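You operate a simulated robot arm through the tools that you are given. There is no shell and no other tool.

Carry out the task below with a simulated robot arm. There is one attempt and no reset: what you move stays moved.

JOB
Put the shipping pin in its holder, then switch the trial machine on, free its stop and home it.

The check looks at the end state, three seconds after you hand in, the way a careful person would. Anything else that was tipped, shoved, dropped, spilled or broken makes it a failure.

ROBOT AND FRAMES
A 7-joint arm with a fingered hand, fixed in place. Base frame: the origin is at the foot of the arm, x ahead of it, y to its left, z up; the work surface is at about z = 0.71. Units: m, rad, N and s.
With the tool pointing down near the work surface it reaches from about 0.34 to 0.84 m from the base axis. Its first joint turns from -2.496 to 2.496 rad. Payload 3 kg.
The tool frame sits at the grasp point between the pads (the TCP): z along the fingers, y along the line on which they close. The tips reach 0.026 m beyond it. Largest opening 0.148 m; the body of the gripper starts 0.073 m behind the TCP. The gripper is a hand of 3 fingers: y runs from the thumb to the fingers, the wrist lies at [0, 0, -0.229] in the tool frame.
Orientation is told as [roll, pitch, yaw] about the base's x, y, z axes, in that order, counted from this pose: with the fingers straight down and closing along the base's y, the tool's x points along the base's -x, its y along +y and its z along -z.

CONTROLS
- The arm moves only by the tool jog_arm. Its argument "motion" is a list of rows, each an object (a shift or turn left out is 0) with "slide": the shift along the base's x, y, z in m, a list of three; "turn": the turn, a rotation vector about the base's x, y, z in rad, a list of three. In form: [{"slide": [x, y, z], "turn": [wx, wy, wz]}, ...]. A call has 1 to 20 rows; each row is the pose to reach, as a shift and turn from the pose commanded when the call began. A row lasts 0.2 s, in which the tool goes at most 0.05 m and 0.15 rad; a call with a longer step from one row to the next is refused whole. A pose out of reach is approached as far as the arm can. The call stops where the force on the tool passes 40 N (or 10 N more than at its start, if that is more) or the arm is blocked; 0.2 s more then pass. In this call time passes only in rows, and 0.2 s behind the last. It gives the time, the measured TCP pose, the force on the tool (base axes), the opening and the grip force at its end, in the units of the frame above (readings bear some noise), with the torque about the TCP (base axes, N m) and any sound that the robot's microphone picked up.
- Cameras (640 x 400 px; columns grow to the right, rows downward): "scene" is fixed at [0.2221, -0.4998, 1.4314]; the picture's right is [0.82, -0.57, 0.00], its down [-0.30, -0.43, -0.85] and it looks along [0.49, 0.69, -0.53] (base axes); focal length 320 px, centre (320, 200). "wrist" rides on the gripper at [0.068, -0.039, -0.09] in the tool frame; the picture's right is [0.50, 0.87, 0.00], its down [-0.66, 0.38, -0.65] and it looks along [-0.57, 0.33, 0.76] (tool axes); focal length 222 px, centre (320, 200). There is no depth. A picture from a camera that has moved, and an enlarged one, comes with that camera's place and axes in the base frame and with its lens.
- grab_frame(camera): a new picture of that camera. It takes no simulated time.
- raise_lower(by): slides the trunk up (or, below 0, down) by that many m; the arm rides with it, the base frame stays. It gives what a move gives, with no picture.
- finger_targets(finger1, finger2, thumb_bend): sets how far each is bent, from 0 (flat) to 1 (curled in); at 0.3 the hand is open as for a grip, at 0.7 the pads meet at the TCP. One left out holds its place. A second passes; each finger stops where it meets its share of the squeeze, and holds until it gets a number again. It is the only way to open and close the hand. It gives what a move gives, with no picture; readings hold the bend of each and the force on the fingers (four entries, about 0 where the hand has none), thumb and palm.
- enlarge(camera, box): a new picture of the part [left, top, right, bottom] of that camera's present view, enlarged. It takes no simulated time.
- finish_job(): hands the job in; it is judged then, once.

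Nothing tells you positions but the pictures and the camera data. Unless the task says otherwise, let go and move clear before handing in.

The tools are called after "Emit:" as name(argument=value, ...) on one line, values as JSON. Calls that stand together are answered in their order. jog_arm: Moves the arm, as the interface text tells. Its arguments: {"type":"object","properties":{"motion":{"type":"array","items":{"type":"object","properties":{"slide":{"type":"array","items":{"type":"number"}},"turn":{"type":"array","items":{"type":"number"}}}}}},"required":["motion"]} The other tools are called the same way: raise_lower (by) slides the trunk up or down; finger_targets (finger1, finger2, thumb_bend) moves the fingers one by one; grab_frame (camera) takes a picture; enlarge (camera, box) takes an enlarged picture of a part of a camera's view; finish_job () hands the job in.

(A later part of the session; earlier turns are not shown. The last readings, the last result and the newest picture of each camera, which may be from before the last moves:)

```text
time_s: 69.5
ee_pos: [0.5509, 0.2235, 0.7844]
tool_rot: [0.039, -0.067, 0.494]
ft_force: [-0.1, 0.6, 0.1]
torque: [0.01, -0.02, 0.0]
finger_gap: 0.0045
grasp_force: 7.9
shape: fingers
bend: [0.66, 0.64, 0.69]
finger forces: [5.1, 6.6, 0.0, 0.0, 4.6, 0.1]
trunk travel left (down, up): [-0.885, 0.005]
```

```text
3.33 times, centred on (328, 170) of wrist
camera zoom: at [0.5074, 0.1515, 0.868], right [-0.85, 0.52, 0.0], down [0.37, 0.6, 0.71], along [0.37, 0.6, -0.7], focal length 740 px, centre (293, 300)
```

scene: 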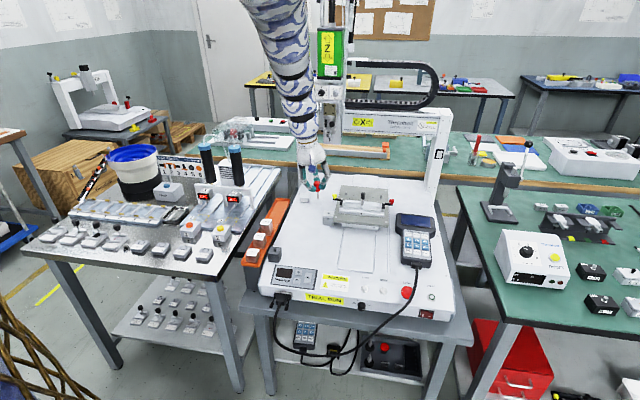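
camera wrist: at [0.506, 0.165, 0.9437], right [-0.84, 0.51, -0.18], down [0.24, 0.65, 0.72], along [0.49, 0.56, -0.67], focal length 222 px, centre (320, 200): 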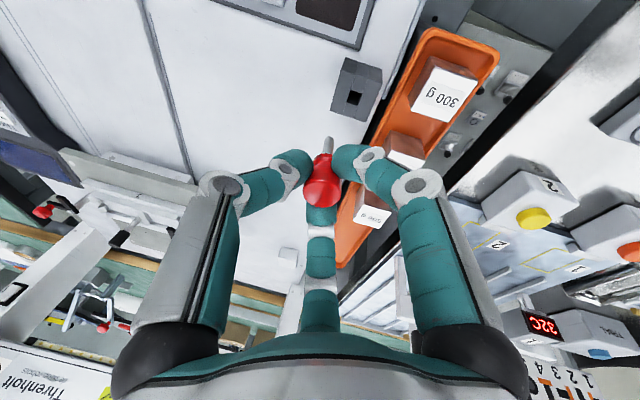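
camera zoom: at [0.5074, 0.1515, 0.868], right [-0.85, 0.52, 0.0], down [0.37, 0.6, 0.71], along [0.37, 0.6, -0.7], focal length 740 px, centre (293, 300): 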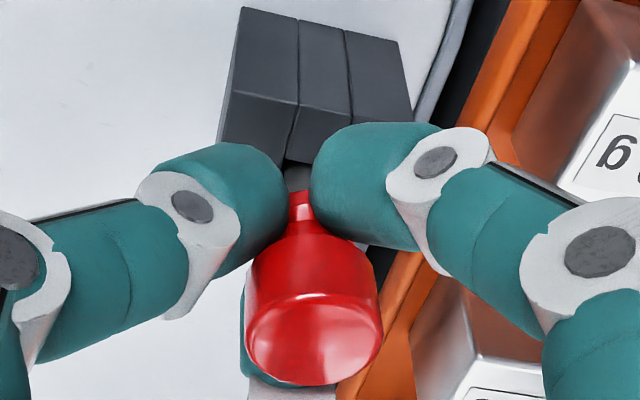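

Emit:
jog_arm(motion=[{"slide": [0, 0, -0.003]}])

Emit:
finger_targets(finger1=0.6, finger2=0.6, thumb_bend=0.6)

Emit:
enlarge(camera="scene", box=[262, 228, 294, 260])

Emit:
enlarge(camera="wrist", box=[280, 110, 376, 230])

```text
time_s: 69.9
ee_pos: [0.5499, 0.2231, 0.7819]
tool_rot: [0.037, -0.068, 0.495]
ft_force: [-0.7, 0.2, -0.5]
torque: [0.02, -0.03, 0.03]
finger_gap: 0.0046
grasp_force: 8.4
shape: fingers
bend: [0.66, 0.64, 0.69]
finger forces: [5.1, 6.6, 0.0, 0.1, 4.6, 0.1]
trunk travel left (down, up): [-0.885, 0.005]
```

```text
time_s: 70.9
ee_pos: [0.5494, 0.2242, 0.7812]
tool_rot: [0.038, -0.068, 0.494]
ft_force: [0.3, -0.2, 0.8]
torque: [0.01, 0.02, 0.02]
finger_gap: 0.0292
grasp_force: 0.0
shape: fingers
bend: [0.6, 0.6, 0.6]
finger forces: [0.1, 0.1, 0.1, 0.0, 0.0, 0.0]
trunk travel left (down, up): [-0.885, 0.005]
```

```text
12.50 times, centred on (278, 244) of scene
camera zoom: at [0.2221, -0.4998, 1.4314], right [0.82, -0.57, 0.0], down [-0.3, -0.43, -0.85], along [0.49, 0.69, -0.53], focal length 4000 px, centre (845, -350)
```

zoom: 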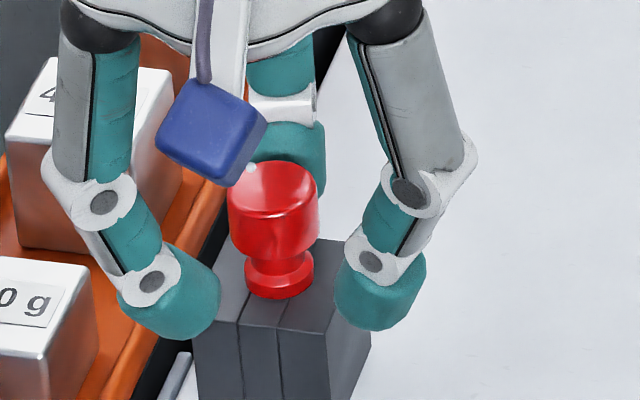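

```text
3.33 times, centred on (328, 170) of wrist
camera zoom: at [0.5072, 0.1514, 0.865], right [-0.85, 0.52, 0.0], down [0.37, 0.6, 0.71], along [0.37, 0.6, -0.7], focal length 740 px, centre (293, 300)
```

zoom: 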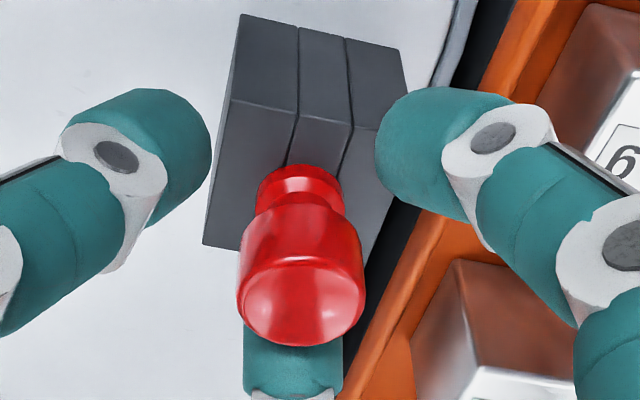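

The pin dropped fully into the holder. I'll open a little more and rise straight up and clear.

Emit:
finger_targets(finger1=0.56, finger2=0.56, thumb_bend=0.56)

Emit:
jog_arm(motion=[{"slide": [0, 0, 0.015]}, {"slide": [0, 0, 0.03]}, {"slide": [0, 0, 0.045]}, {"slide": [0, 0, 0.06]}, {"slide": [0, 0, 0.075]}])

Emit:
grab_frame(camera="scene")

Emit:
enlarge(camera="scene", box=[240, 200, 460, 330])

```text
time_s: 71.9
ee_pos: [0.55, 0.223, 0.7822]
tool_rot: [0.036, -0.069, 0.494]
ft_force: [0.7, -1.0, 1.3]
torque: [0.01, 0.01, 0.0]
finger_gap: 0.0423
grasp_force: 0.1
shape: fingers
bend: [0.56, 0.56, 0.56]
finger forces: [0.0, 0.1, 0.1, 0.0, 0.0, 0.1]
trunk travel left (down, up): [-0.885, 0.005]
```

```text
time_s: 73.1
ee_pos: [0.5511, 0.223, 0.8577]
tool_rot: [0.038, -0.069, 0.494]
ft_force: [0.7, -0.1, 0.9]
torque: [0.01, 0.0, 0.0]
finger_gap: 0.0421
grasp_force: 0.1
shape: fingers
bend: [0.56, 0.56, 0.56]
finger forces: [0.1, 0.0, 0.1, 0.0, 0.0, 0.0]
trunk travel left (down, up): [-0.885, 0.005]
```

```text
taken
```

scene: 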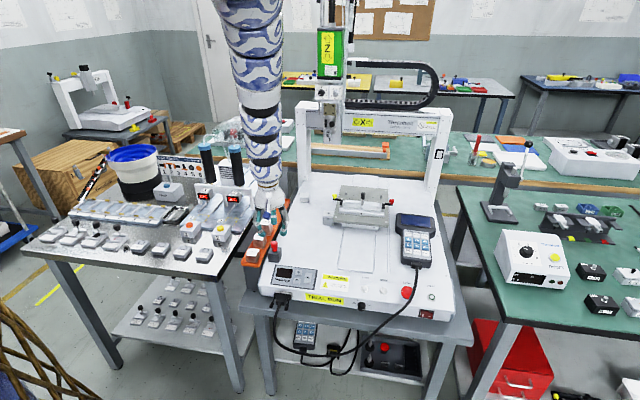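

```text
2.91 times, centred on (350, 265) of scene
camera zoom: at [0.2221, -0.4998, 1.4314], right [0.82, -0.57, 0.0], down [-0.3, -0.43, -0.85], along [0.49, 0.69, -0.53], focal length 931 px, centre (233, 11)
```

zoom: 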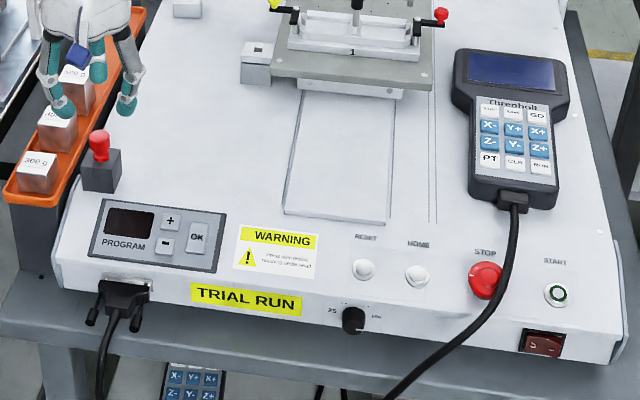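

The pin is seated in its holder. Next is the power rocker on the front face, near (0.827, -0.173, 0.653). I'll move over to the front right of the panel and look closely at the rocker, the stop button and the cable.

Emit:
jog_arm(motion=[{"slide": [0.02, -0.02, 0.02]}, {"slide": [0.05, -0.05, 0.035]}, {"slide": [0.07, -0.08, 0.04]}, {"slide": [0.085, -0.12, 0.04]}, {"slide": [0.1, -0.16, 0.04]}, {"slide": [0.11, -0.2, 0.04]}, {"slide": [0.12, -0.24, 0.04]}, {"slide": [0.13, -0.28, 0.04]}, {"slide": [0.13, -0.31, 0.04]}])

Emit:
finger_targets(finger1=0.3, finger2=0.3, thumb_bend=0.3)

Emit:
grab_frame(camera="wrist")

Emit:
grab_frame(camera="scene")

```text
time_s: 75.1
ee_pos: [0.6804, -0.0867, 0.8958]
tool_rot: [0.037, -0.068, 0.495]
ft_force: [-0.7, 0.3, -0.2]
torque: [0.01, -0.01, 0.01]
finger_gap: 0.042
grasp_force: 0.0
shape: fingers
bend: [0.56, 0.56, 0.56]
finger forces: [0.0, 0.0, 0.0, 0.1, 0.0, 0.0]
trunk travel left (down, up): [-0.885, 0.005]
```

```text
time_s: 76.1
ee_pos: [0.6796, -0.087, 0.8956]
tool_rot: [0.037, -0.069, 0.494]
ft_force: [-0.7, -0.3, 0.5]
torque: [0.02, -0.05, 0.04]
finger_gap: 0.1264
grasp_force: 0.1
shape: fingers
bend: [0.3, 0.3, 0.3]
finger forces: [0.0, 0.1, 0.0, 0.1, 0.0, 0.0]
trunk travel left (down, up): [-0.885, 0.005]
```

```text
taken
camera wrist: at [0.6366, -0.1592, 0.9794], right [-0.85, 0.52, 0.0], down [0.37, 0.6, 0.71], along [0.37, 0.6, -0.7], focal length 222 px, centre (320, 200)
```

wrist: 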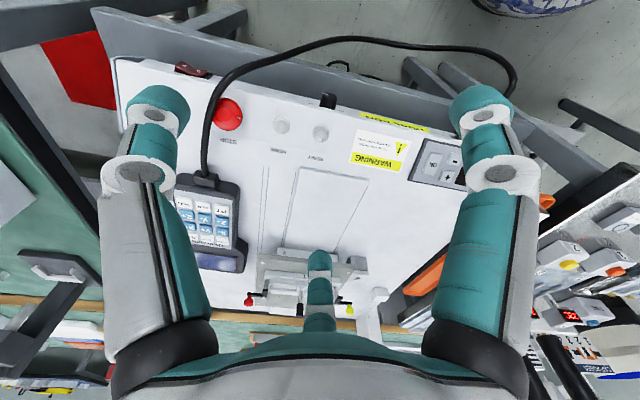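

```text
taken
```

scene: 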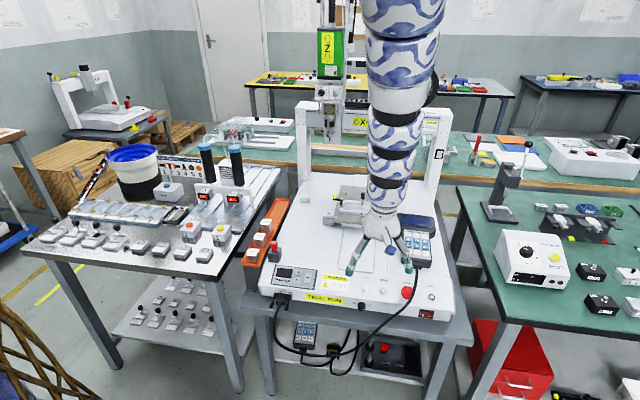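

Emit:
enlarge(camera="wrist", box=[160, 50, 350, 170])

Emit:
enlarge(camera="scene", box=[395, 280, 445, 325])

```text
3.33 times, centred on (255, 110) of wrist
camera zoom: at [0.6366, -0.1592, 0.9794], right [-0.85, 0.52, 0.0], down [0.37, 0.6, 0.71], along [0.37, 0.6, -0.7], focal length 740 px, centre (537, 500)
```

zoom: 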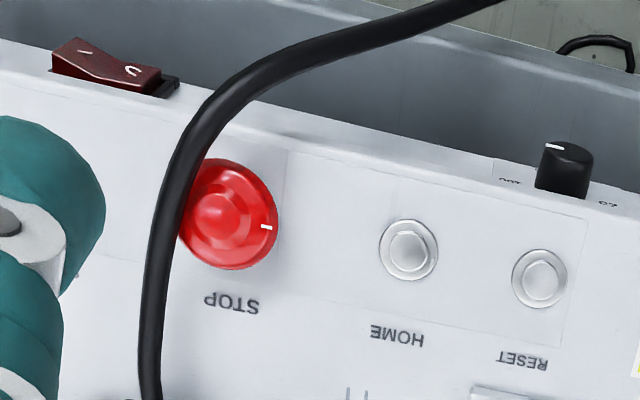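

```text
8.89 times, centred on (420, 302) of scene
camera zoom: at [0.2221, -0.4998, 1.4314], right [0.82, -0.57, 0.0], down [-0.3, -0.43, -0.85], along [0.49, 0.69, -0.53], focal length 2844 px, centre (-569, -711)
```

zoom: 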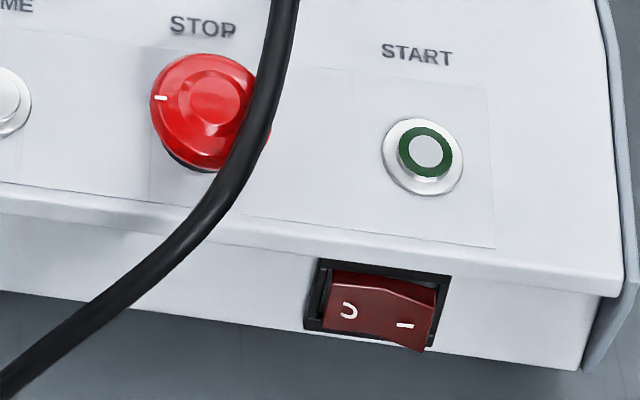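

The I side of the rocker sticks out, so the machine is off. The stop button has the pendant cable arcing over its right side. I'll test a one-finger pointing shape in free air first.

Emit:
finger_targets(finger1=1.0, finger2=0.5, thumb_bend=1.0)

Emit:
grab_frame(camera="wrist")

Emit:
enlarge(camera="scene", box=[340, 190, 440, 290])

```text
time_s: 77.1
ee_pos: [0.6808, -0.0863, 0.8962]
tool_rot: [0.035, -0.067, 0.494]
ft_force: [0.2, 0.5, -0.5]
torque: [0.02, 0.0, 0.01]
finger_gap: 0.0255
grasp_force: 0.1
shape: fingers
bend: [0.92, 0.5, 1.0]
finger forces: [0.0, 0.0, 0.0, 0.0, 0.0, 0.1]
trunk travel left (down, up): [-0.885, 0.005]
```

```text
taken
camera wrist: at [0.6366, -0.1592, 0.9795], right [-0.85, 0.52, 0.0], down [0.37, 0.6, 0.71], along [0.37, 0.6, -0.7], focal length 222 px, centre (320, 200)
```

wrist: 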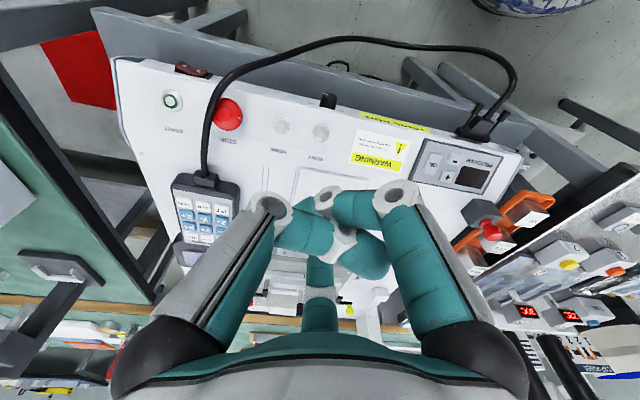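

```text
4.00 times, centred on (390, 240) of scene
camera zoom: at [0.2221, -0.4998, 1.4314], right [0.82, -0.57, 0.0], down [-0.3, -0.43, -0.85], along [0.49, 0.69, -0.53], focal length 1280 px, centre (40, 40)
```

zoom: 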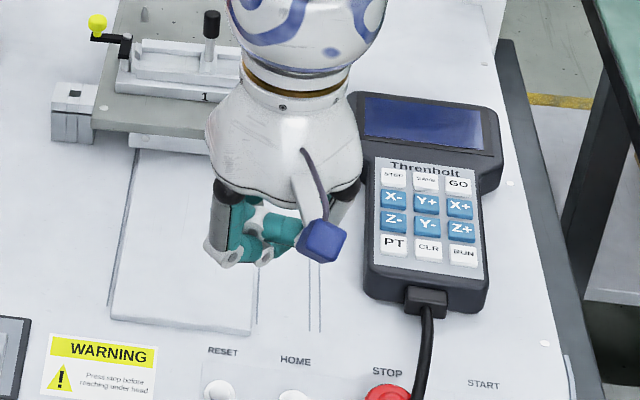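

Curling two fingers gives a clean pointing shape. I'll point with finger 1, yaw it to the machine's front side and tilt the hand about 45° toward the front panel for the rocker press.

Emit:
finger_targets(finger1=0.3, finger2=1.0, thumb_bend=1.0)

Emit:
jog_arm(motion=[{"slide": [0, 0, 0], "turn": [0, 0, 0.137]}, {"slide": [0, 0, 0], "turn": [0, 0, 0.274]}, {"slide": [0, 0, 0], "turn": [0, 0, 0.411]}, {"slide": [0, 0, 0], "turn": [0, 0, 0.548]}, {"slide": [0, 0, 0], "turn": [0, 0, 0.685]}, {"slide": [0, 0, 0], "turn": [0, 0, 0.82]}])

Emit:
grab_frame(camera="wrist")

```text
time_s: 78.1
ee_pos: [0.6796, -0.087, 0.8967]
tool_rot: [0.037, -0.068, 0.494]
ft_force: [-0.7, 0.3, -0.5]
torque: [0.02, -0.03, 0.03]
finger_gap: 0.0712
grasp_force: 0.0
shape: fingers
bend: [0.3, 0.92, 1.0]
finger forces: [0.0, 0.1, 0.0, 0.0, 0.0, 0.0]
trunk travel left (down, up): [-0.885, 0.005]
```

```text
time_s: 79.5
ee_pos: [0.6799, -0.0863, 0.8963]
tool_rot: [0.038, -0.069, 1.316]
ft_force: [-0.3, 0.3, 0.7]
torque: [-0.01, -0.03, 0.01]
finger_gap: 0.0712
grasp_force: 0.0
shape: fingers
bend: [0.3, 0.92, 1.0]
finger forces: [0.0, 0.0, 0.0, 0.0, 0.0, 0.1]
trunk travel left (down, up): [-0.885, 0.005]
```

```text
taken
camera wrist: at [0.7043, -0.1678, 0.9803], right [-0.96, -0.27, 0.0], down [-0.19, 0.68, 0.71], along [-0.19, 0.69, -0.7], focal length 222 px, centre (320, 200)
```

wrist: 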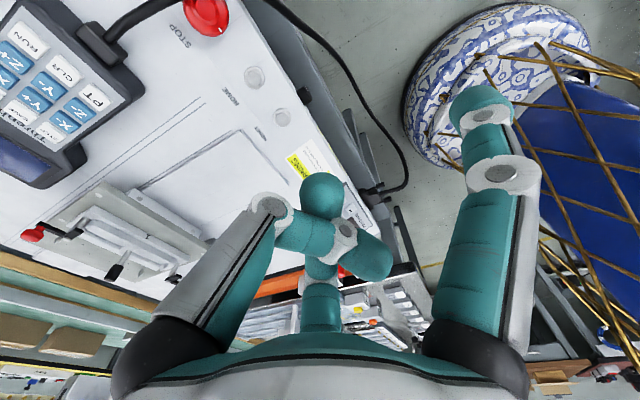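

Emit:
jog_arm(motion=[{"slide": [0, 0, 0.01], "turn": [0.08, -0.096, 0]}, {"slide": [0, 0, 0.02], "turn": [0.16, -0.191, 0]}, {"slide": [0, 0, 0.02], "turn": [0.24, -0.287, 0]}, {"slide": [0, 0, 0.02], "turn": [0.32, -0.383, 0]}, {"slide": [0, 0, 0.02], "turn": [0.4, -0.478, 0]}, {"slide": [0, 0, 0.02], "turn": [0.48, -0.574, 0]}])

Emit:
grab_frame(camera="wrist")

Emit:
grab_frame(camera="scene")

```text
time_s: 80.9
ee_pos: [0.6497, -0.0704, 0.8882]
tool_rot: [-0.404, -0.563, 1.59]
ft_force: [1.9, 4.8, 2.0]
torque: [-0.38, 0.21, -0.07]
finger_gap: 0.0715
grasp_force: 0.0
shape: fingers
bend: [0.3, 0.92, 1.0]
finger forces: [0.1, 0.1, 0.1, 0.1, 0.0, 0.0]
out of reach, approached as far as the arm can: row 3, 4, 5, 6
trunk travel left (down, up): [-0.885, 0.005]
```

```text
taken
camera wrist: at [0.6529, -0.1806, 0.9346], right [-0.79, -0.26, -0.55], down [-0.61, 0.3, 0.73], along [-0.02, 0.92, -0.4], focal length 222 px, centre (320, 200)
```

wrist: 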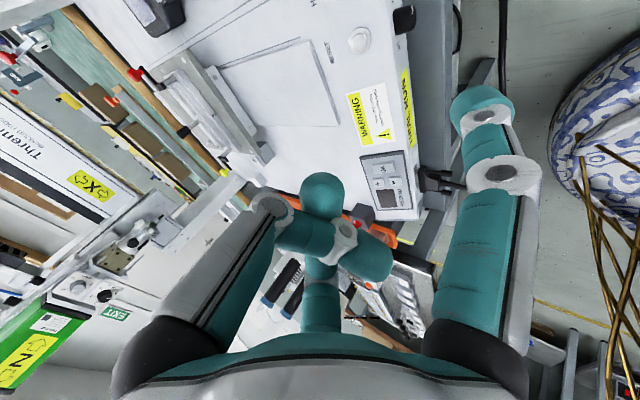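

```text
taken
```

scene: 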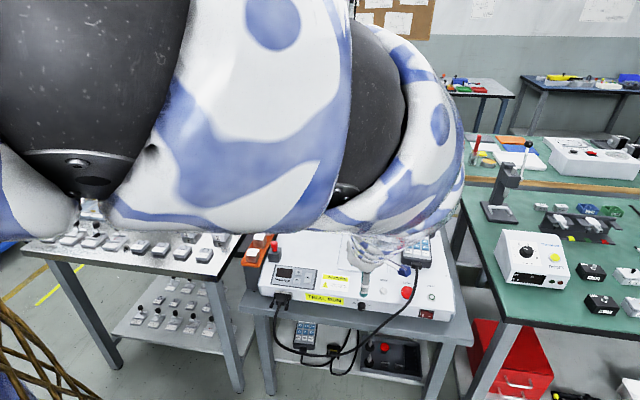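

Emit:
jog_arm(motion=[{"slide": [0, 0, 0]}])

Emit:
enlarge(camera="scene", box=[240, 220, 460, 350])

```text
time_s: 81.3
ee_pos: [0.6668, -0.0854, 0.9012]
tool_rot: [-0.411, -0.634, 1.476]
ft_force: [-0.6, -0.2, -0.9]
torque: [0.01, 0.01, -0.02]
finger_gap: 0.0716
grasp_force: 0.0
shape: fingers
bend: [0.3, 0.92, 1.0]
finger forces: [0.1, 0.0, 0.0, 0.1, 0.0, 0.0]
trunk travel left (down, up): [-0.885, 0.005]
```

```text
2.91 times, centred on (350, 285) of scene
camera zoom: at [0.2221, -0.4998, 1.4314], right [0.82, -0.57, 0.0], down [-0.3, -0.43, -0.85], along [0.49, 0.69, -0.53], focal length 931 px, centre (233, -47)
```

zoom: 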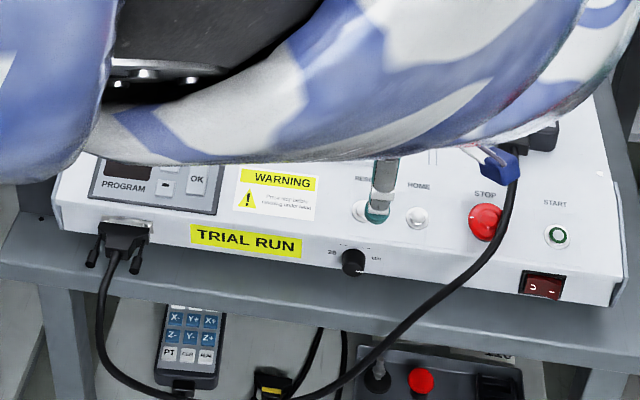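

Forces are back to zero and the pose has settled. I'll work out to the front right in stages, lowering the trunk as I go.

Emit:
jog_arm(motion=[{"slide": [0.02, -0.02, 0.01]}, {"slide": [0.04, -0.04, 0.02]}, {"slide": [0.06, -0.06, 0.03]}, {"slide": [0.08, -0.08, 0.04]}])

Emit:
grab_frame(camera="scene")

```text
time_s: 82.3
ee_pos: [0.7493, -0.1518, 0.9703]
tool_rot: [-0.479, -0.641, 1.494]
ft_force: [-0.6, -0.7, -0.4]
torque: [-0.03, -0.02, -0.02]
finger_gap: 0.0717
grasp_force: 0.1
shape: fingers
bend: [0.3, 0.92, 1.0]
finger forces: [0.0, 0.1, 0.1, 0.0, 0.0, 0.1]
out of reach, approached as far as the arm can: row 3, 4
trunk travel left (down, up): [-0.885, 0.005]
```

```text
taken
```

scene: 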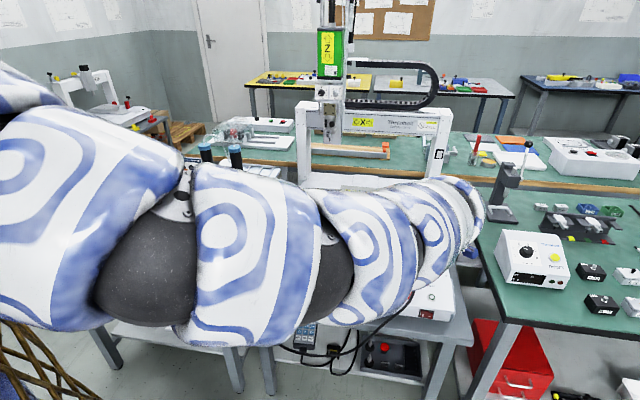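

Emit:
raise_lower(by=-0.1)

Emit:
jog_arm(motion=[{"slide": [0.015, -0.01, 0.015]}, {"slide": [0.03, -0.02, 0.03]}])

Emit:
grab_frame(camera="scene")

```text
time_s: 83.7
ee_pos: [0.7486, -0.1525, 0.8689]
tool_rot: [-0.478, -0.638, 1.494]
ft_force: [-0.1, -0.3, 0.2]
torque: [-0.01, 0.0, 0.01]
finger_gap: 0.0719
grasp_force: 0.1
shape: fingers
bend: [0.3, 0.92, 1.0]
finger forces: [0.1, 0.1, 0.0, 0.1, 0.1, 0.0]
trunk travel left (down, up): [-0.785, 0.105]
```

```text
time_s: 84.3
ee_pos: [0.7746, -0.1654, 0.9038]
tool_rot: [-0.473, -0.633, 1.485]
ft_force: [-0.8, -0.6, 0.0]
torque: [0.0, 0.01, -0.05]
finger_gap: 0.0718
grasp_force: 0.1
shape: fingers
bend: [0.3, 0.92, 1.0]
finger forces: [0.1, 0.0, 0.0, 0.0, 0.0, 0.0]
out of reach, approached as far as the arm can: row 2
trunk travel left (down, up): [-0.785, 0.105]
```

```text
taken
```

scene: 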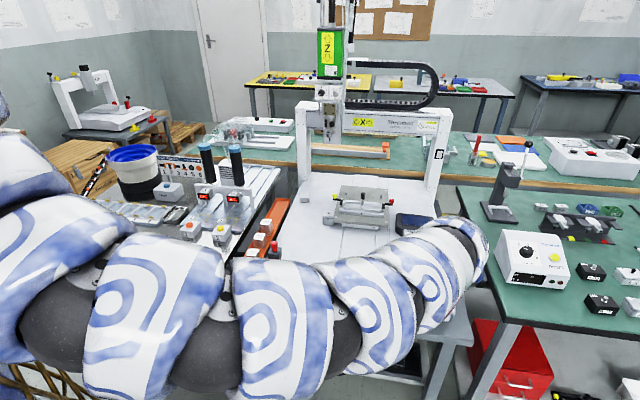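

Emit:
raise_lower(by=-0.1)

Emit:
jog_arm(motion=[{"slide": [0.015, -0.01, 0.02]}, {"slide": [0.025, -0.02, 0.04]}, {"slide": [0.035, -0.03, 0.06]}])

```text
time_s: 85.6
ee_pos: [0.7739, -0.165, 0.8047]
tool_rot: [-0.475, -0.633, 1.488]
ft_force: [0.9, -1.4, 0.1]
torque: [0.0, 0.03, -0.02]
finger_gap: 0.072
grasp_force: 0.0
shape: fingers
bend: [0.3, 0.92, 1.0]
finger forces: [0.0, 0.1, 0.0, 0.1, 0.0, 0.0]
trunk travel left (down, up): [-0.685, 0.205]
```

```text
time_s: 86.4
ee_pos: [0.8063, -0.1746, 0.8516]
tool_rot: [-0.473, -0.633, 1.48]
ft_force: [-0.4, 0.3, -0.2]
torque: [-0.02, 0.01, 0.0]
finger_gap: 0.0718
grasp_force: 0.1
shape: fingers
bend: [0.3, 0.92, 1.0]
finger forces: [0.0, 0.0, 0.0, 0.0, 0.0, 0.0]
out of reach, approached as far as the arm can: row 2, 3
trunk travel left (down, up): [-0.685, 0.205]
```

Emit:
raise_lower(by=-0.06)

Emit:
jog_arm(motion=[{"slide": [0.003, -0.012, 0.015]}, {"slide": [0.006, -0.022, 0.03]}])

Emit:
grab_frame(camera="wrist")

Emit:
grab_frame(camera="scene")

```text
time_s: 87.4
ee_pos: [0.8058, -0.1757, 0.7907]
tool_rot: [-0.471, -0.634, 1.479]
ft_force: [-0.4, -0.8, 0.7]
torque: [-0.02, 0.01, -0.01]
finger_gap: 0.0716
grasp_force: 0.1
shape: fingers
bend: [0.3, 0.92, 1.0]
finger forces: [0.0, 0.1, 0.0, 0.1, 0.0, 0.0]
trunk travel left (down, up): [-0.625, 0.265]
```

```text
time_s: 88.0
ee_pos: [0.8146, -0.176, 0.7984]
tool_rot: [-0.469, -0.634, 1.476]
ft_force: [0.8, 0.2, 0.0]
torque: [-0.01, 0.05, 0.0]
finger_gap: 0.0716
grasp_force: 0.0
shape: fingers
bend: [0.3, 0.92, 1.0]
finger forces: [0.0, 0.0, 0.1, 0.0, 0.0, 0.0]
out of reach, approached as far as the arm can: row 1, 2
trunk travel left (down, up): [-0.625, 0.265]
```

```text
taken
camera wrist: at [0.799, -0.288, 0.8375], right [-0.79, -0.1, -0.61], down [-0.6, 0.34, 0.72], along [0.14, 0.93, -0.33], focal length 222 px, centre (320, 200)
```

wrist: 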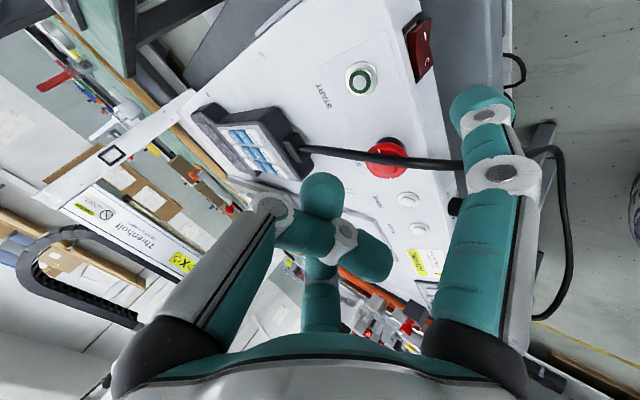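

```text
taken
```

scene: 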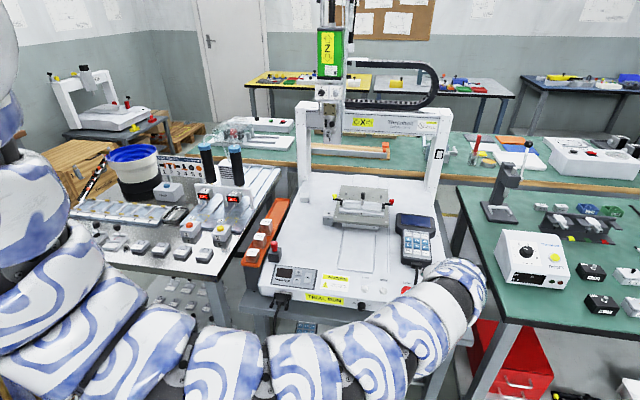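

Emit:
jog_arm(motion=[{"slide": [-0.005, -0.005, 0.03]}, {"slide": [-0.005, -0.008, 0.06]}, {"slide": [-0.005, -0.01, 0.09]}])

Emit:
raise_lower(by=-0.1)

```text
time_s: 88.8
ee_pos: [0.8501, -0.1693, 0.8416]
tool_rot: [-0.472, -0.632, 1.478]
ft_force: [0.0, -0.8, 0.0]
torque: [0.0, 0.0, 0.02]
finger_gap: 0.0717
grasp_force: 0.1
shape: fingers
bend: [0.3, 0.92, 1.0]
finger forces: [0.0, 0.1, 0.0, 0.0, 0.0, 0.1]
out of reach, approached as far as the arm can: row 1, 2, 3
trunk travel left (down, up): [-0.625, 0.265]
```

```text
time_s: 90.1
ee_pos: [0.8501, -0.1686, 0.7388]
tool_rot: [-0.472, -0.634, 1.478]
ft_force: [0.8, 0.0, -0.1]
torque: [0.02, -0.02, -0.01]
finger_gap: 0.0717
grasp_force: 0.0
shape: fingers
bend: [0.3, 0.92, 1.0]
finger forces: [0.1, 0.1, 0.0, 0.0, 0.0, 0.0]
trunk travel left (down, up): [-0.525, 0.365]
```

Emit:
grab_frame(camera="wrist")

Emit:
grab_frame(camera="scene")

```text
taken
camera wrist: at [0.8348, -0.28, 0.7793], right [-0.78, -0.1, -0.61], down [-0.6, 0.34, 0.72], along [0.14, 0.93, -0.33], focal length 222 px, centre (320, 200)
```

wrist: 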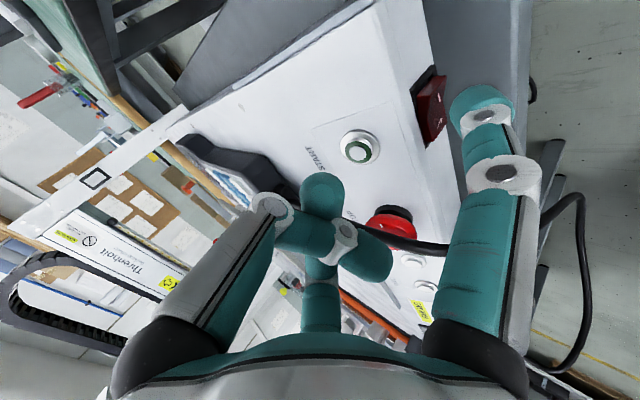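

```text
taken
```

scene: 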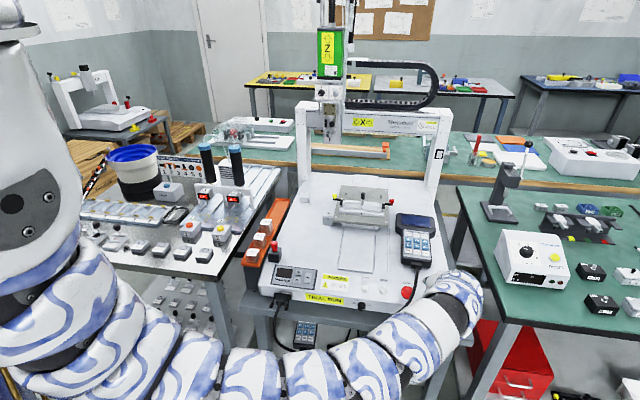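

Emit:
enlarge(camera="wrist", box=[380, 40, 560, 180])

Emit:
enlarge(camera="scene", box=[380, 260, 500, 350])

```text
2.86 times, centred on (470, 110) of wrist
camera zoom: at [0.8348, -0.28, 0.7793], right [-0.78, -0.1, -0.61], down [-0.6, 0.34, 0.72], along [0.14, 0.93, -0.33], focal length 635 px, centre (-109, 457)
```

zoom: 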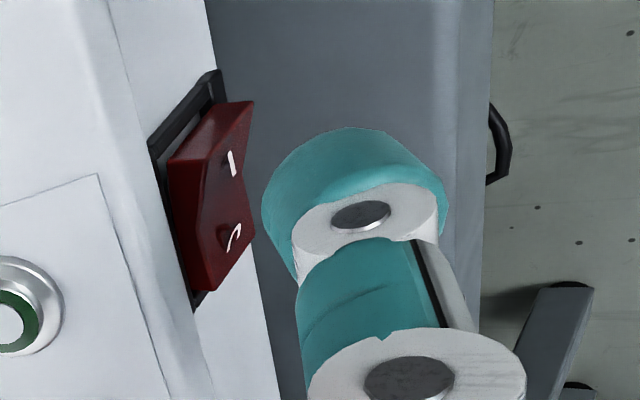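

```text
4.44 times, centred on (440, 305) of scene
camera zoom: at [0.2221, -0.4998, 1.4314], right [0.82, -0.57, 0.0], down [-0.3, -0.43, -0.85], along [0.49, 0.69, -0.53], focal length 1422 px, centre (-213, -267)
```

zoom: 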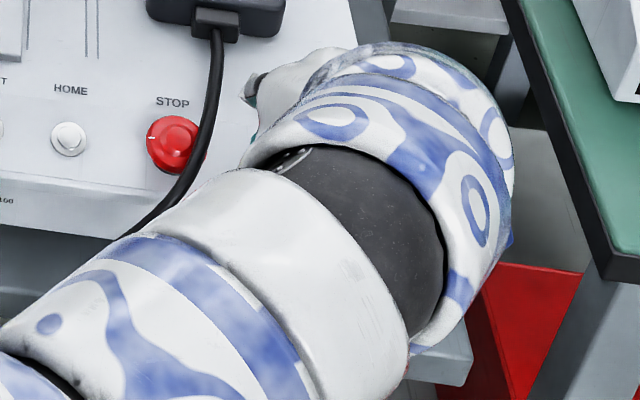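

The wrist camera gives a clear view of the rocker: the I half protrudes and my fingertip is level with it, about 13 mm in front. I'll lower a touch and push in along the machine's depth axis.

Emit:
raise_lower(by=-0.008)

Emit:
jog_arm(motion=[{"slide": [0.004, 0.004, 0]}, {"slide": [0.008, 0.008, 0]}])

Emit:
enlarge(camera="wrist", box=[380, 40, 560, 180])

```text
time_s: 90.7
ee_pos: [0.8507, -0.1676, 0.7322]
tool_rot: [-0.47, -0.635, 1.478]
ft_force: [0.1, -0.2, -0.5]
torque: [0.0, 0.04, 0.0]
finger_gap: 0.0716
grasp_force: 0.1
shape: fingers
bend: [0.3, 0.92, 1.0]
finger forces: [0.1, 0.1, 0.0, 0.0, 0.1, 0.0]
trunk travel left (down, up): [-0.517, 0.373]
```

```text
time_s: 91.3
ee_pos: [0.8587, -0.16, 0.7329]
tool_rot: [-0.473, -0.632, 1.477]
ft_force: [0.6, 0.2, -0.4]
torque: [-0.05, 0.02, 0.06]
finger_gap: 0.0717
grasp_force: 0.0
shape: fingers
bend: [0.3, 0.92, 1.0]
finger forces: [0.0, 0.1, 0.0, 0.0, 0.0, 0.1]
trunk travel left (down, up): [-0.517, 0.373]
```

```text
2.86 times, centred on (470, 110) of wrist
camera zoom: at [0.8431, -0.2716, 0.7717], right [-0.78, -0.1, -0.61], down [-0.6, 0.34, 0.72], along [0.14, 0.93, -0.33], focal length 635 px, centre (-109, 457)
```

zoom: 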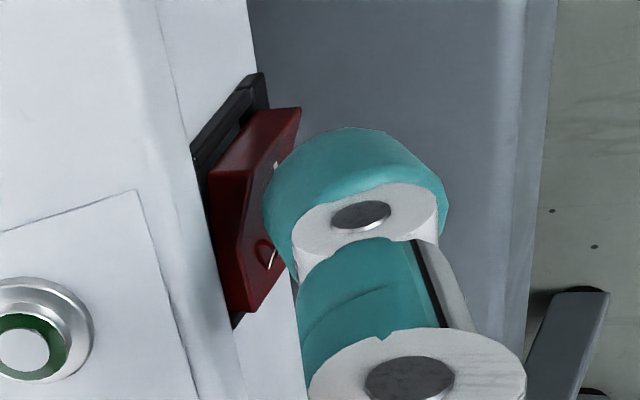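

Emit:
jog_arm(motion=[{"slide": [0.0042, -0.0042, 0]}, {"slide": [0.007, -0.0014, 0]}, {"slide": [0.0098, 0.0014, 0]}, {"slide": [0.0112, 0.0028, 0]}])

Emit:
enlarge(camera="wrist", box=[380, 40, 560, 180])

```text
time_s: 92.3
ee_pos: [0.8657, -0.1558, 0.7346]
tool_rot: [-0.471, -0.633, 1.472]
ft_force: [0.9, -1.0, 1.2]
torque: [-0.02, 0.02, 0.04]
finger_gap: 0.0723
grasp_force: 0.2
shape: fingers
bend: [0.3, 0.92, 1.0]
finger forces: [0.5, 0.0, 0.1, 0.0, 0.0, 0.0]
out of reach, approached as far as the arm can: row 2, 3, 4
trunk travel left (down, up): [-0.517, 0.373]
```

```text
2.86 times, centred on (470, 110) of wrist
camera zoom: at [0.8506, -0.2667, 0.7732], right [-0.79, -0.1, -0.61], down [-0.6, 0.35, 0.72], along [0.14, 0.93, -0.33], focal length 635 px, centre (-109, 457)
```

zoom: 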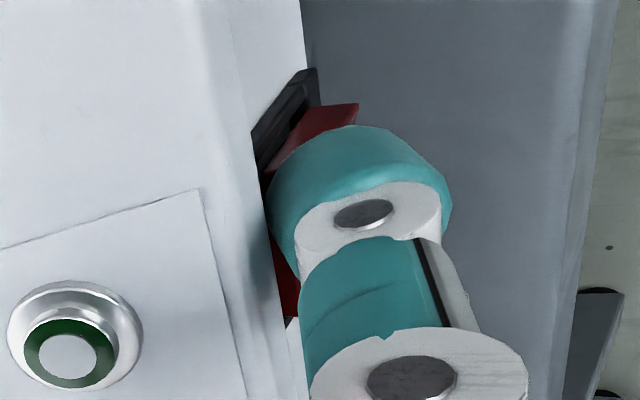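

Emit:
jog_arm(motion=[{"slide": [-0.002, -0.002, 0]}])

Emit:
raise_lower(by=-0.009)

Emit:
jog_arm(motion=[{"slide": [0.002, 0.001, 0]}, {"slide": [0.004, 0.002, 0]}])

Emit:
enlarge(camera="wrist", box=[380, 40, 560, 180])

```text
time_s: 92.7
ee_pos: [0.8641, -0.1561, 0.7345]
tool_rot: [-0.471, -0.632, 1.477]
ft_force: [-1.0, 0.2, -0.3]
torque: [0.01, -0.01, -0.02]
finger_gap: 0.0721
grasp_force: 0.1
shape: fingers
bend: [0.3, 0.92, 1.0]
finger forces: [0.0, 0.0, 0.0, 0.1, 0.0, 0.1]
trunk travel left (down, up): [-0.517, 0.373]
```

```text
time_s: 93.3
ee_pos: [0.8635, -0.1568, 0.7268]
tool_rot: [-0.473, -0.632, 1.475]
ft_force: [-1.1, -0.4, 0.0]
torque: [-0.04, 0.09, -0.01]
finger_gap: 0.0727
grasp_force: 0.9
shape: fingers
bend: [0.29, 0.92, 1.0]
finger forces: [1.0, 0.0, 0.1, 0.0, 0.0, 0.0]
trunk travel left (down, up): [-0.508, 0.382]
```

```text
time_s: 93.9
ee_pos: [0.8669, -0.1536, 0.7264]
tool_rot: [-0.469, -0.632, 1.473]
ft_force: [-0.6, 0.1, 0.5]
torque: [-0.04, 0.11, 0.0]
finger_gap: 0.0728
grasp_force: 0.4
shape: fingers
bend: [0.29, 0.92, 1.0]
finger forces: [1.1, 0.0, 0.0, 0.0, 0.0, 0.1]
trunk travel left (down, up): [-0.508, 0.382]
```

```text
2.86 times, centred on (470, 110) of wrist
camera zoom: at [0.852, -0.2659, 0.7643], right [-0.79, -0.1, -0.61], down [-0.6, 0.35, 0.72], along [0.14, 0.93, -0.33], focal length 635 px, centre (-109, 457)
```

zoom: 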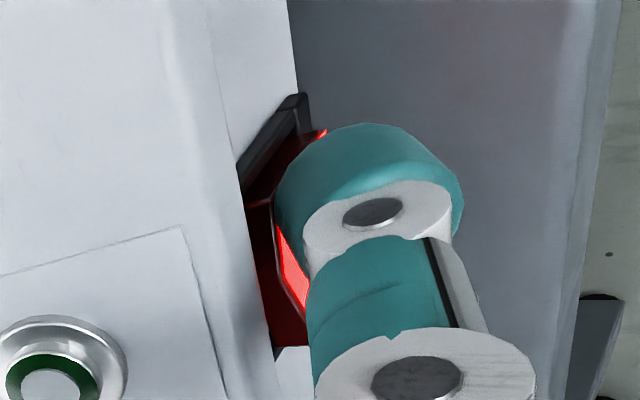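

The rocker lit up, so the switch has flipped. I'll back straight away and verify.

Emit:
jog_arm(motion=[{"slide": [-0.008, -0.008, 0.0]}, {"slide": [-0.018, -0.018, 0.0]}, {"slide": [-0.03, -0.03, 0.0]}])

Emit:
grab_frame(camera="wrist")

Emit:
enlarge(camera="wrist", box=[340, 40, 520, 260])

Emit:
grab_frame(camera="scene")

```text
time_s: 94.7
ee_pos: [0.8475, -0.1724, 0.7184]
tool_rot: [-0.47, -0.631, 1.474]
ft_force: [0.0, -0.1, 0.5]
torque: [0.02, -0.05, 0.0]
finger_gap: 0.0722
grasp_force: 0.1
shape: fingers
bend: [0.3, 0.92, 1.0]
finger forces: [0.0, 0.1, 0.0, 0.0, 0.0, 0.0]
out of reach, approached as far as the arm can: row 3
trunk travel left (down, up): [-0.508, 0.382]
```

```text
taken
camera wrist: at [0.8321, -0.2832, 0.758], right [-0.79, -0.1, -0.61], down [-0.6, 0.35, 0.72], along [0.14, 0.93, -0.33], focal length 222 px, centre (320, 200)
```

wrist: 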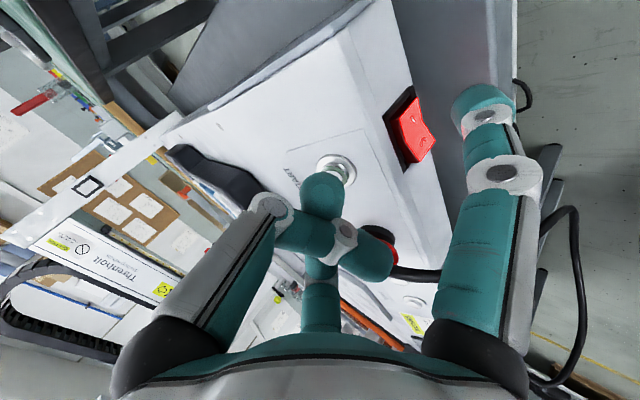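

```text
1.82 times, centred on (430, 150) of wrist
camera zoom: at [0.8321, -0.2832, 0.758], right [-0.79, -0.1, -0.61], down [-0.6, 0.35, 0.72], along [0.14, 0.93, -0.33], focal length 404 px, centre (120, 291)
```

zoom: 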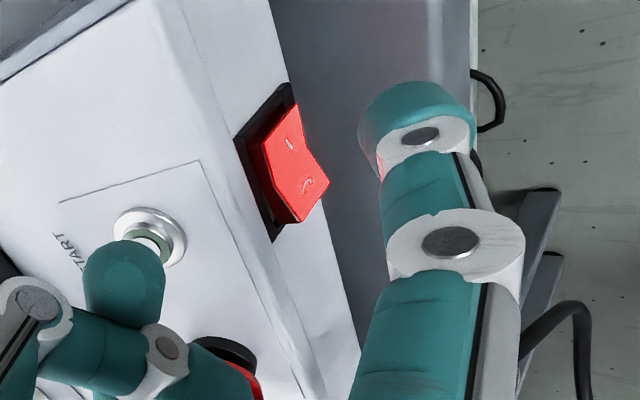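

```text
taken
```

scene: 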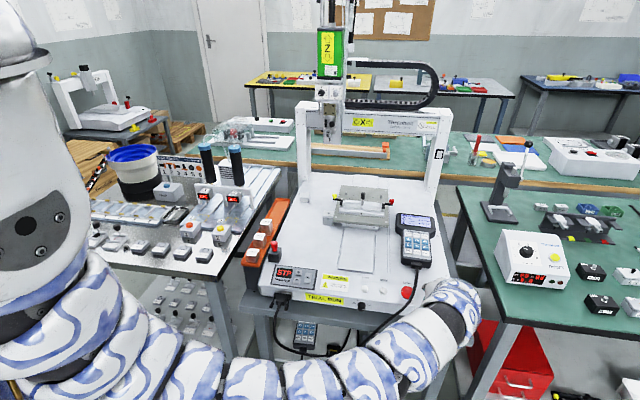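

Power is on: the display reads STP and the pendant is lit. I'll rise clear, then look at the stop button closely.

Emit:
raise_lower(by=0.12)

Emit:
enlarge(camera="scene", box=[260, 210, 450, 330])

Emit:
grab_frame(camera="wrist")

```text
time_s: 96.2
ee_pos: [0.8467, -0.172, 0.8388]
tool_rot: [-0.467, -0.632, 1.473]
ft_force: [0.3, -0.5, -0.3]
torque: [0.01, -0.01, -0.01]
finger_gap: 0.0719
grasp_force: 0.1
shape: fingers
bend: [0.3, 0.92, 1.0]
finger forces: [0.0, 0.0, 0.0, 0.0, 0.1, 0.0]
trunk travel left (down, up): [-0.628, 0.262]
```

```text
3.33 times, centred on (355, 270) of scene
camera zoom: at [0.2221, -0.4998, 1.4314], right [0.82, -0.57, 0.0], down [-0.3, -0.43, -0.85], along [0.49, 0.69, -0.53], focal length 1066 px, centre (203, -33)
```

zoom: 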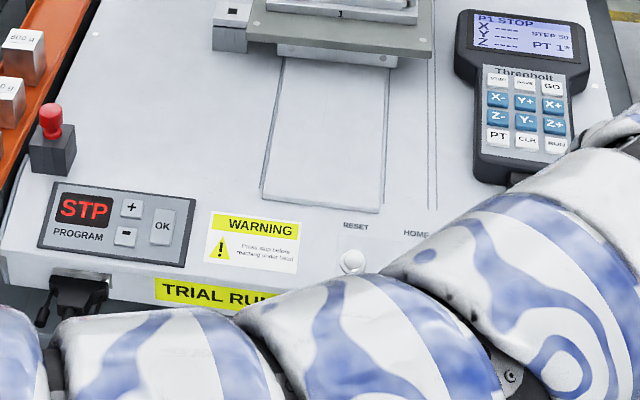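

```text
taken
camera wrist: at [0.8321, -0.2833, 0.8778], right [-0.79, -0.1, -0.61], down [-0.6, 0.35, 0.72], along [0.14, 0.93, -0.33], focal length 222 px, centre (320, 200)
```

wrist: 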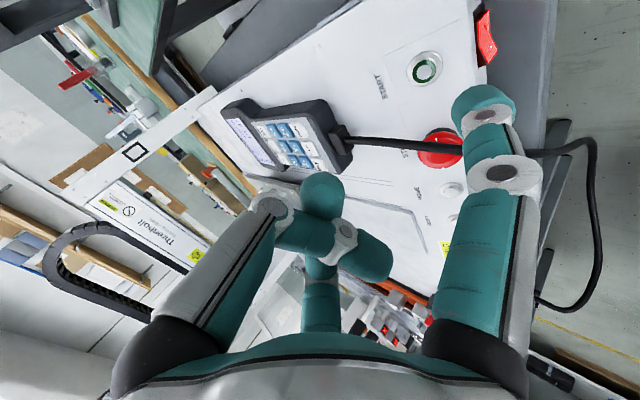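

Emit:
enlarge(camera="wrist", box=[340, 100, 500, 230])

```text
3.08 times, centred on (420, 165) of wrist
camera zoom: at [0.8321, -0.2833, 0.8778], right [-0.79, -0.1, -0.61], down [-0.6, 0.35, 0.72], along [0.14, 0.93, -0.33], focal length 684 px, centre (12, 308)
```

zoom: 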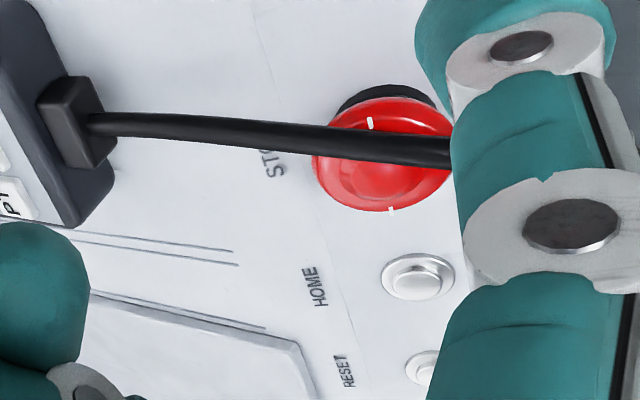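

The marks on the rim suggest a twist release. I'll grip the stop with two fingers on the side away from the cable, keeping the thumb curled above the cable. First I'll raise and bring the hand back upright.

Emit:
raise_lower(by=0.1)

Emit:
jog_arm(motion=[{"slide": [-0.013, 0.009, 0.0], "turn": [-0.086, 0.086, 0]}, {"slide": [-0.026, 0.018, 0.0], "turn": [-0.172, 0.172, 0]}, {"slide": [-0.039, 0.027, 0.0], "turn": [-0.258, 0.258, 0]}, {"slide": [-0.052, 0.036, 0.0], "turn": [-0.344, 0.344, 0]}, {"slide": [-0.065, 0.045, 0.0], "turn": [-0.43, 0.43, 0]}, {"slide": [-0.077, 0.052, 0.0], "turn": [-0.516, 0.516, 0]}])

Emit:
grab_frame(camera="scene")

```text
time_s: 97.5
ee_pos: [0.8478, -0.1712, 0.9386]
tool_rot: [-0.468, -0.631, 1.472]
ft_force: [1.2, -0.8, -0.3]
torque: [-0.01, 0.02, 0.03]
finger_gap: 0.0719
grasp_force: 0.0
shape: fingers
bend: [0.3, 0.92, 1.0]
finger forces: [0.0, 0.0, 0.1, 0.1, 0.1, 0.1]
trunk travel left (down, up): [-0.728, 0.162]
```

```text
time_s: 98.9
ee_pos: [0.7703, -0.12, 0.9381]
tool_rot: [-0.03, -0.021, 1.32]
ft_force: [-0.6, 0.2, 0.4]
torque: [0.04, -0.02, 0.01]
finger_gap: 0.072
grasp_force: 0.0
shape: fingers
bend: [0.3, 0.92, 1.0]
finger forces: [0.1, 0.0, 0.0, 0.1, 0.0, 0.1]
out of reach, approached as far as the arm can: row 1, 2
trunk travel left (down, up): [-0.728, 0.162]
```

```text
taken
```

scene: 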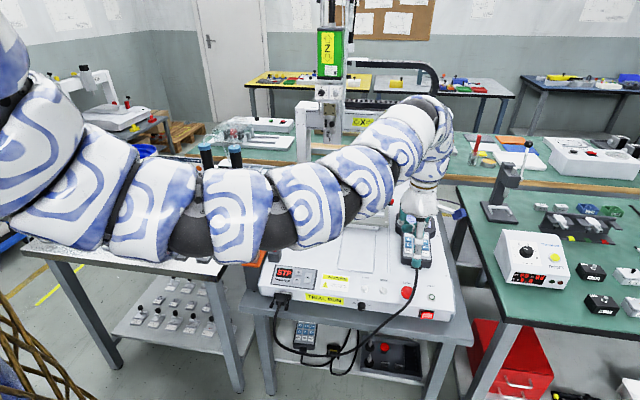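

Emit:
jog_arm(motion=[{"slide": [0, 0, 0], "turn": [-0.003, 0.008, -0.124]}, {"slide": [0, 0, 0], "turn": [-0.006, 0.015, -0.248]}, {"slide": [0, 0, 0], "turn": [-0.009, 0.022, -0.372]}, {"slide": [0, 0, 0], "turn": [-0.012, 0.03, -0.496]}, {"slide": [0, 0, 0], "turn": [-0.013, 0.034, -0.62]}])

Emit:
finger_targets(finger1=0.52, finger2=0.52, thumb_bend=1.0)

Emit:
grab_frame(camera="wrist")

Emit:
enlarge(camera="scene", box=[360, 170, 460, 320])

```text
time_s: 100.1
ee_pos: [0.7707, -0.1196, 0.9387]
tool_rot: [-0.009, 0.003, 0.702]
ft_force: [-0.2, -0.5, -0.2]
torque: [-0.01, -0.02, 0.02]
finger_gap: 0.0721
grasp_force: 0.0
shape: fingers
bend: [0.3, 0.92, 1.0]
finger forces: [0.0, 0.0, 0.0, 0.0, 0.1, 0.0]
trunk travel left (down, up): [-0.728, 0.162]
```

```text
time_s: 101.1
ee_pos: [0.7713, -0.1207, 0.9386]
tool_rot: [-0.01, 0.005, 0.703]
ft_force: [0.0, -0.3, 0.1]
torque: [0.01, 0.0, 0.01]
finger_gap: 0.0483
grasp_force: 0.0
shape: fingers
bend: [0.52, 0.52, 1.0]
finger forces: [0.0, 0.1, 0.1, 0.0, 0.0, 0.0]
trunk travel left (down, up): [-0.728, 0.162]
```

```text
taken
camera wrist: at [0.7455, -0.1927, 1.0299], right [-0.94, 0.34, -0.01], down [0.25, 0.72, 0.65], along [0.22, 0.61, -0.76], focal length 222 px, centre (320, 200)
```

wrist: 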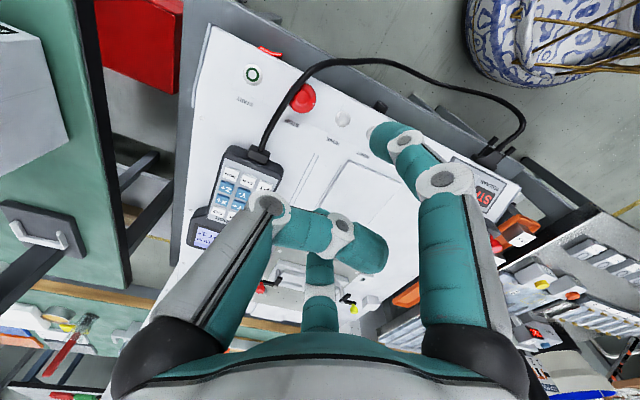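

```text
2.67 times, centred on (410, 245) of scene
camera zoom: at [0.2221, -0.4998, 1.4314], right [0.82, -0.57, 0.0], down [-0.3, -0.43, -0.85], along [0.49, 0.69, -0.53], focal length 853 px, centre (80, 80)
```

zoom: 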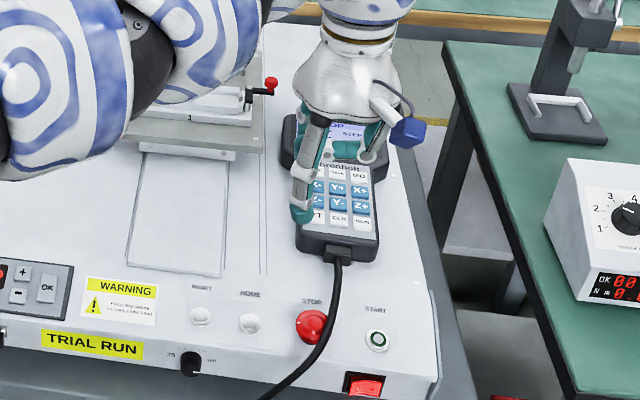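

Emit:
enlarge(camera="wrist", box=[240, 50, 400, 150])

Emit:
enlarge(camera="scene", box=[395, 275, 435, 305])

```text
4.00 times, centred on (320, 100) of wrist
camera zoom: at [0.7455, -0.1927, 1.0299], right [-0.94, 0.34, -0.01], down [0.25, 0.72, 0.65], along [0.22, 0.61, -0.76], focal length 888 px, centre (320, 600)
```

zoom: 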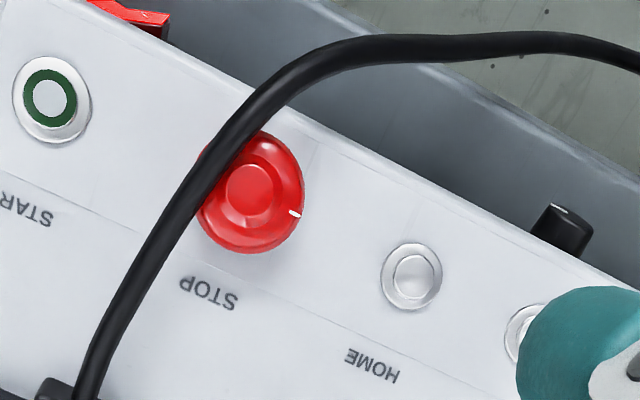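

```text
13.33 times, centred on (415, 290) of scene
camera zoom: at [0.2221, -0.4998, 1.4314], right [0.82, -0.57, 0.0], down [-0.3, -0.43, -0.85], along [0.49, 0.69, -0.53], focal length 4266 px, centre (-947, -1000)
```

zoom: 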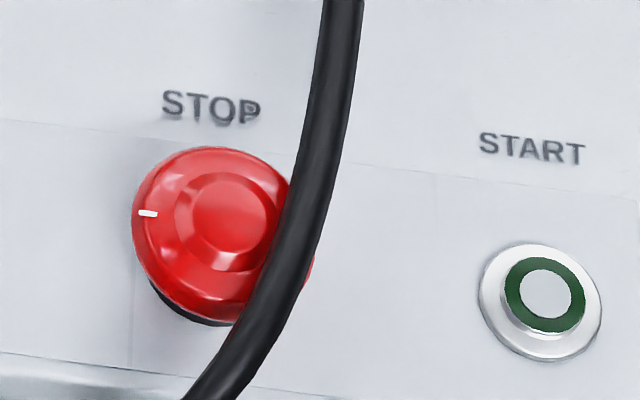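

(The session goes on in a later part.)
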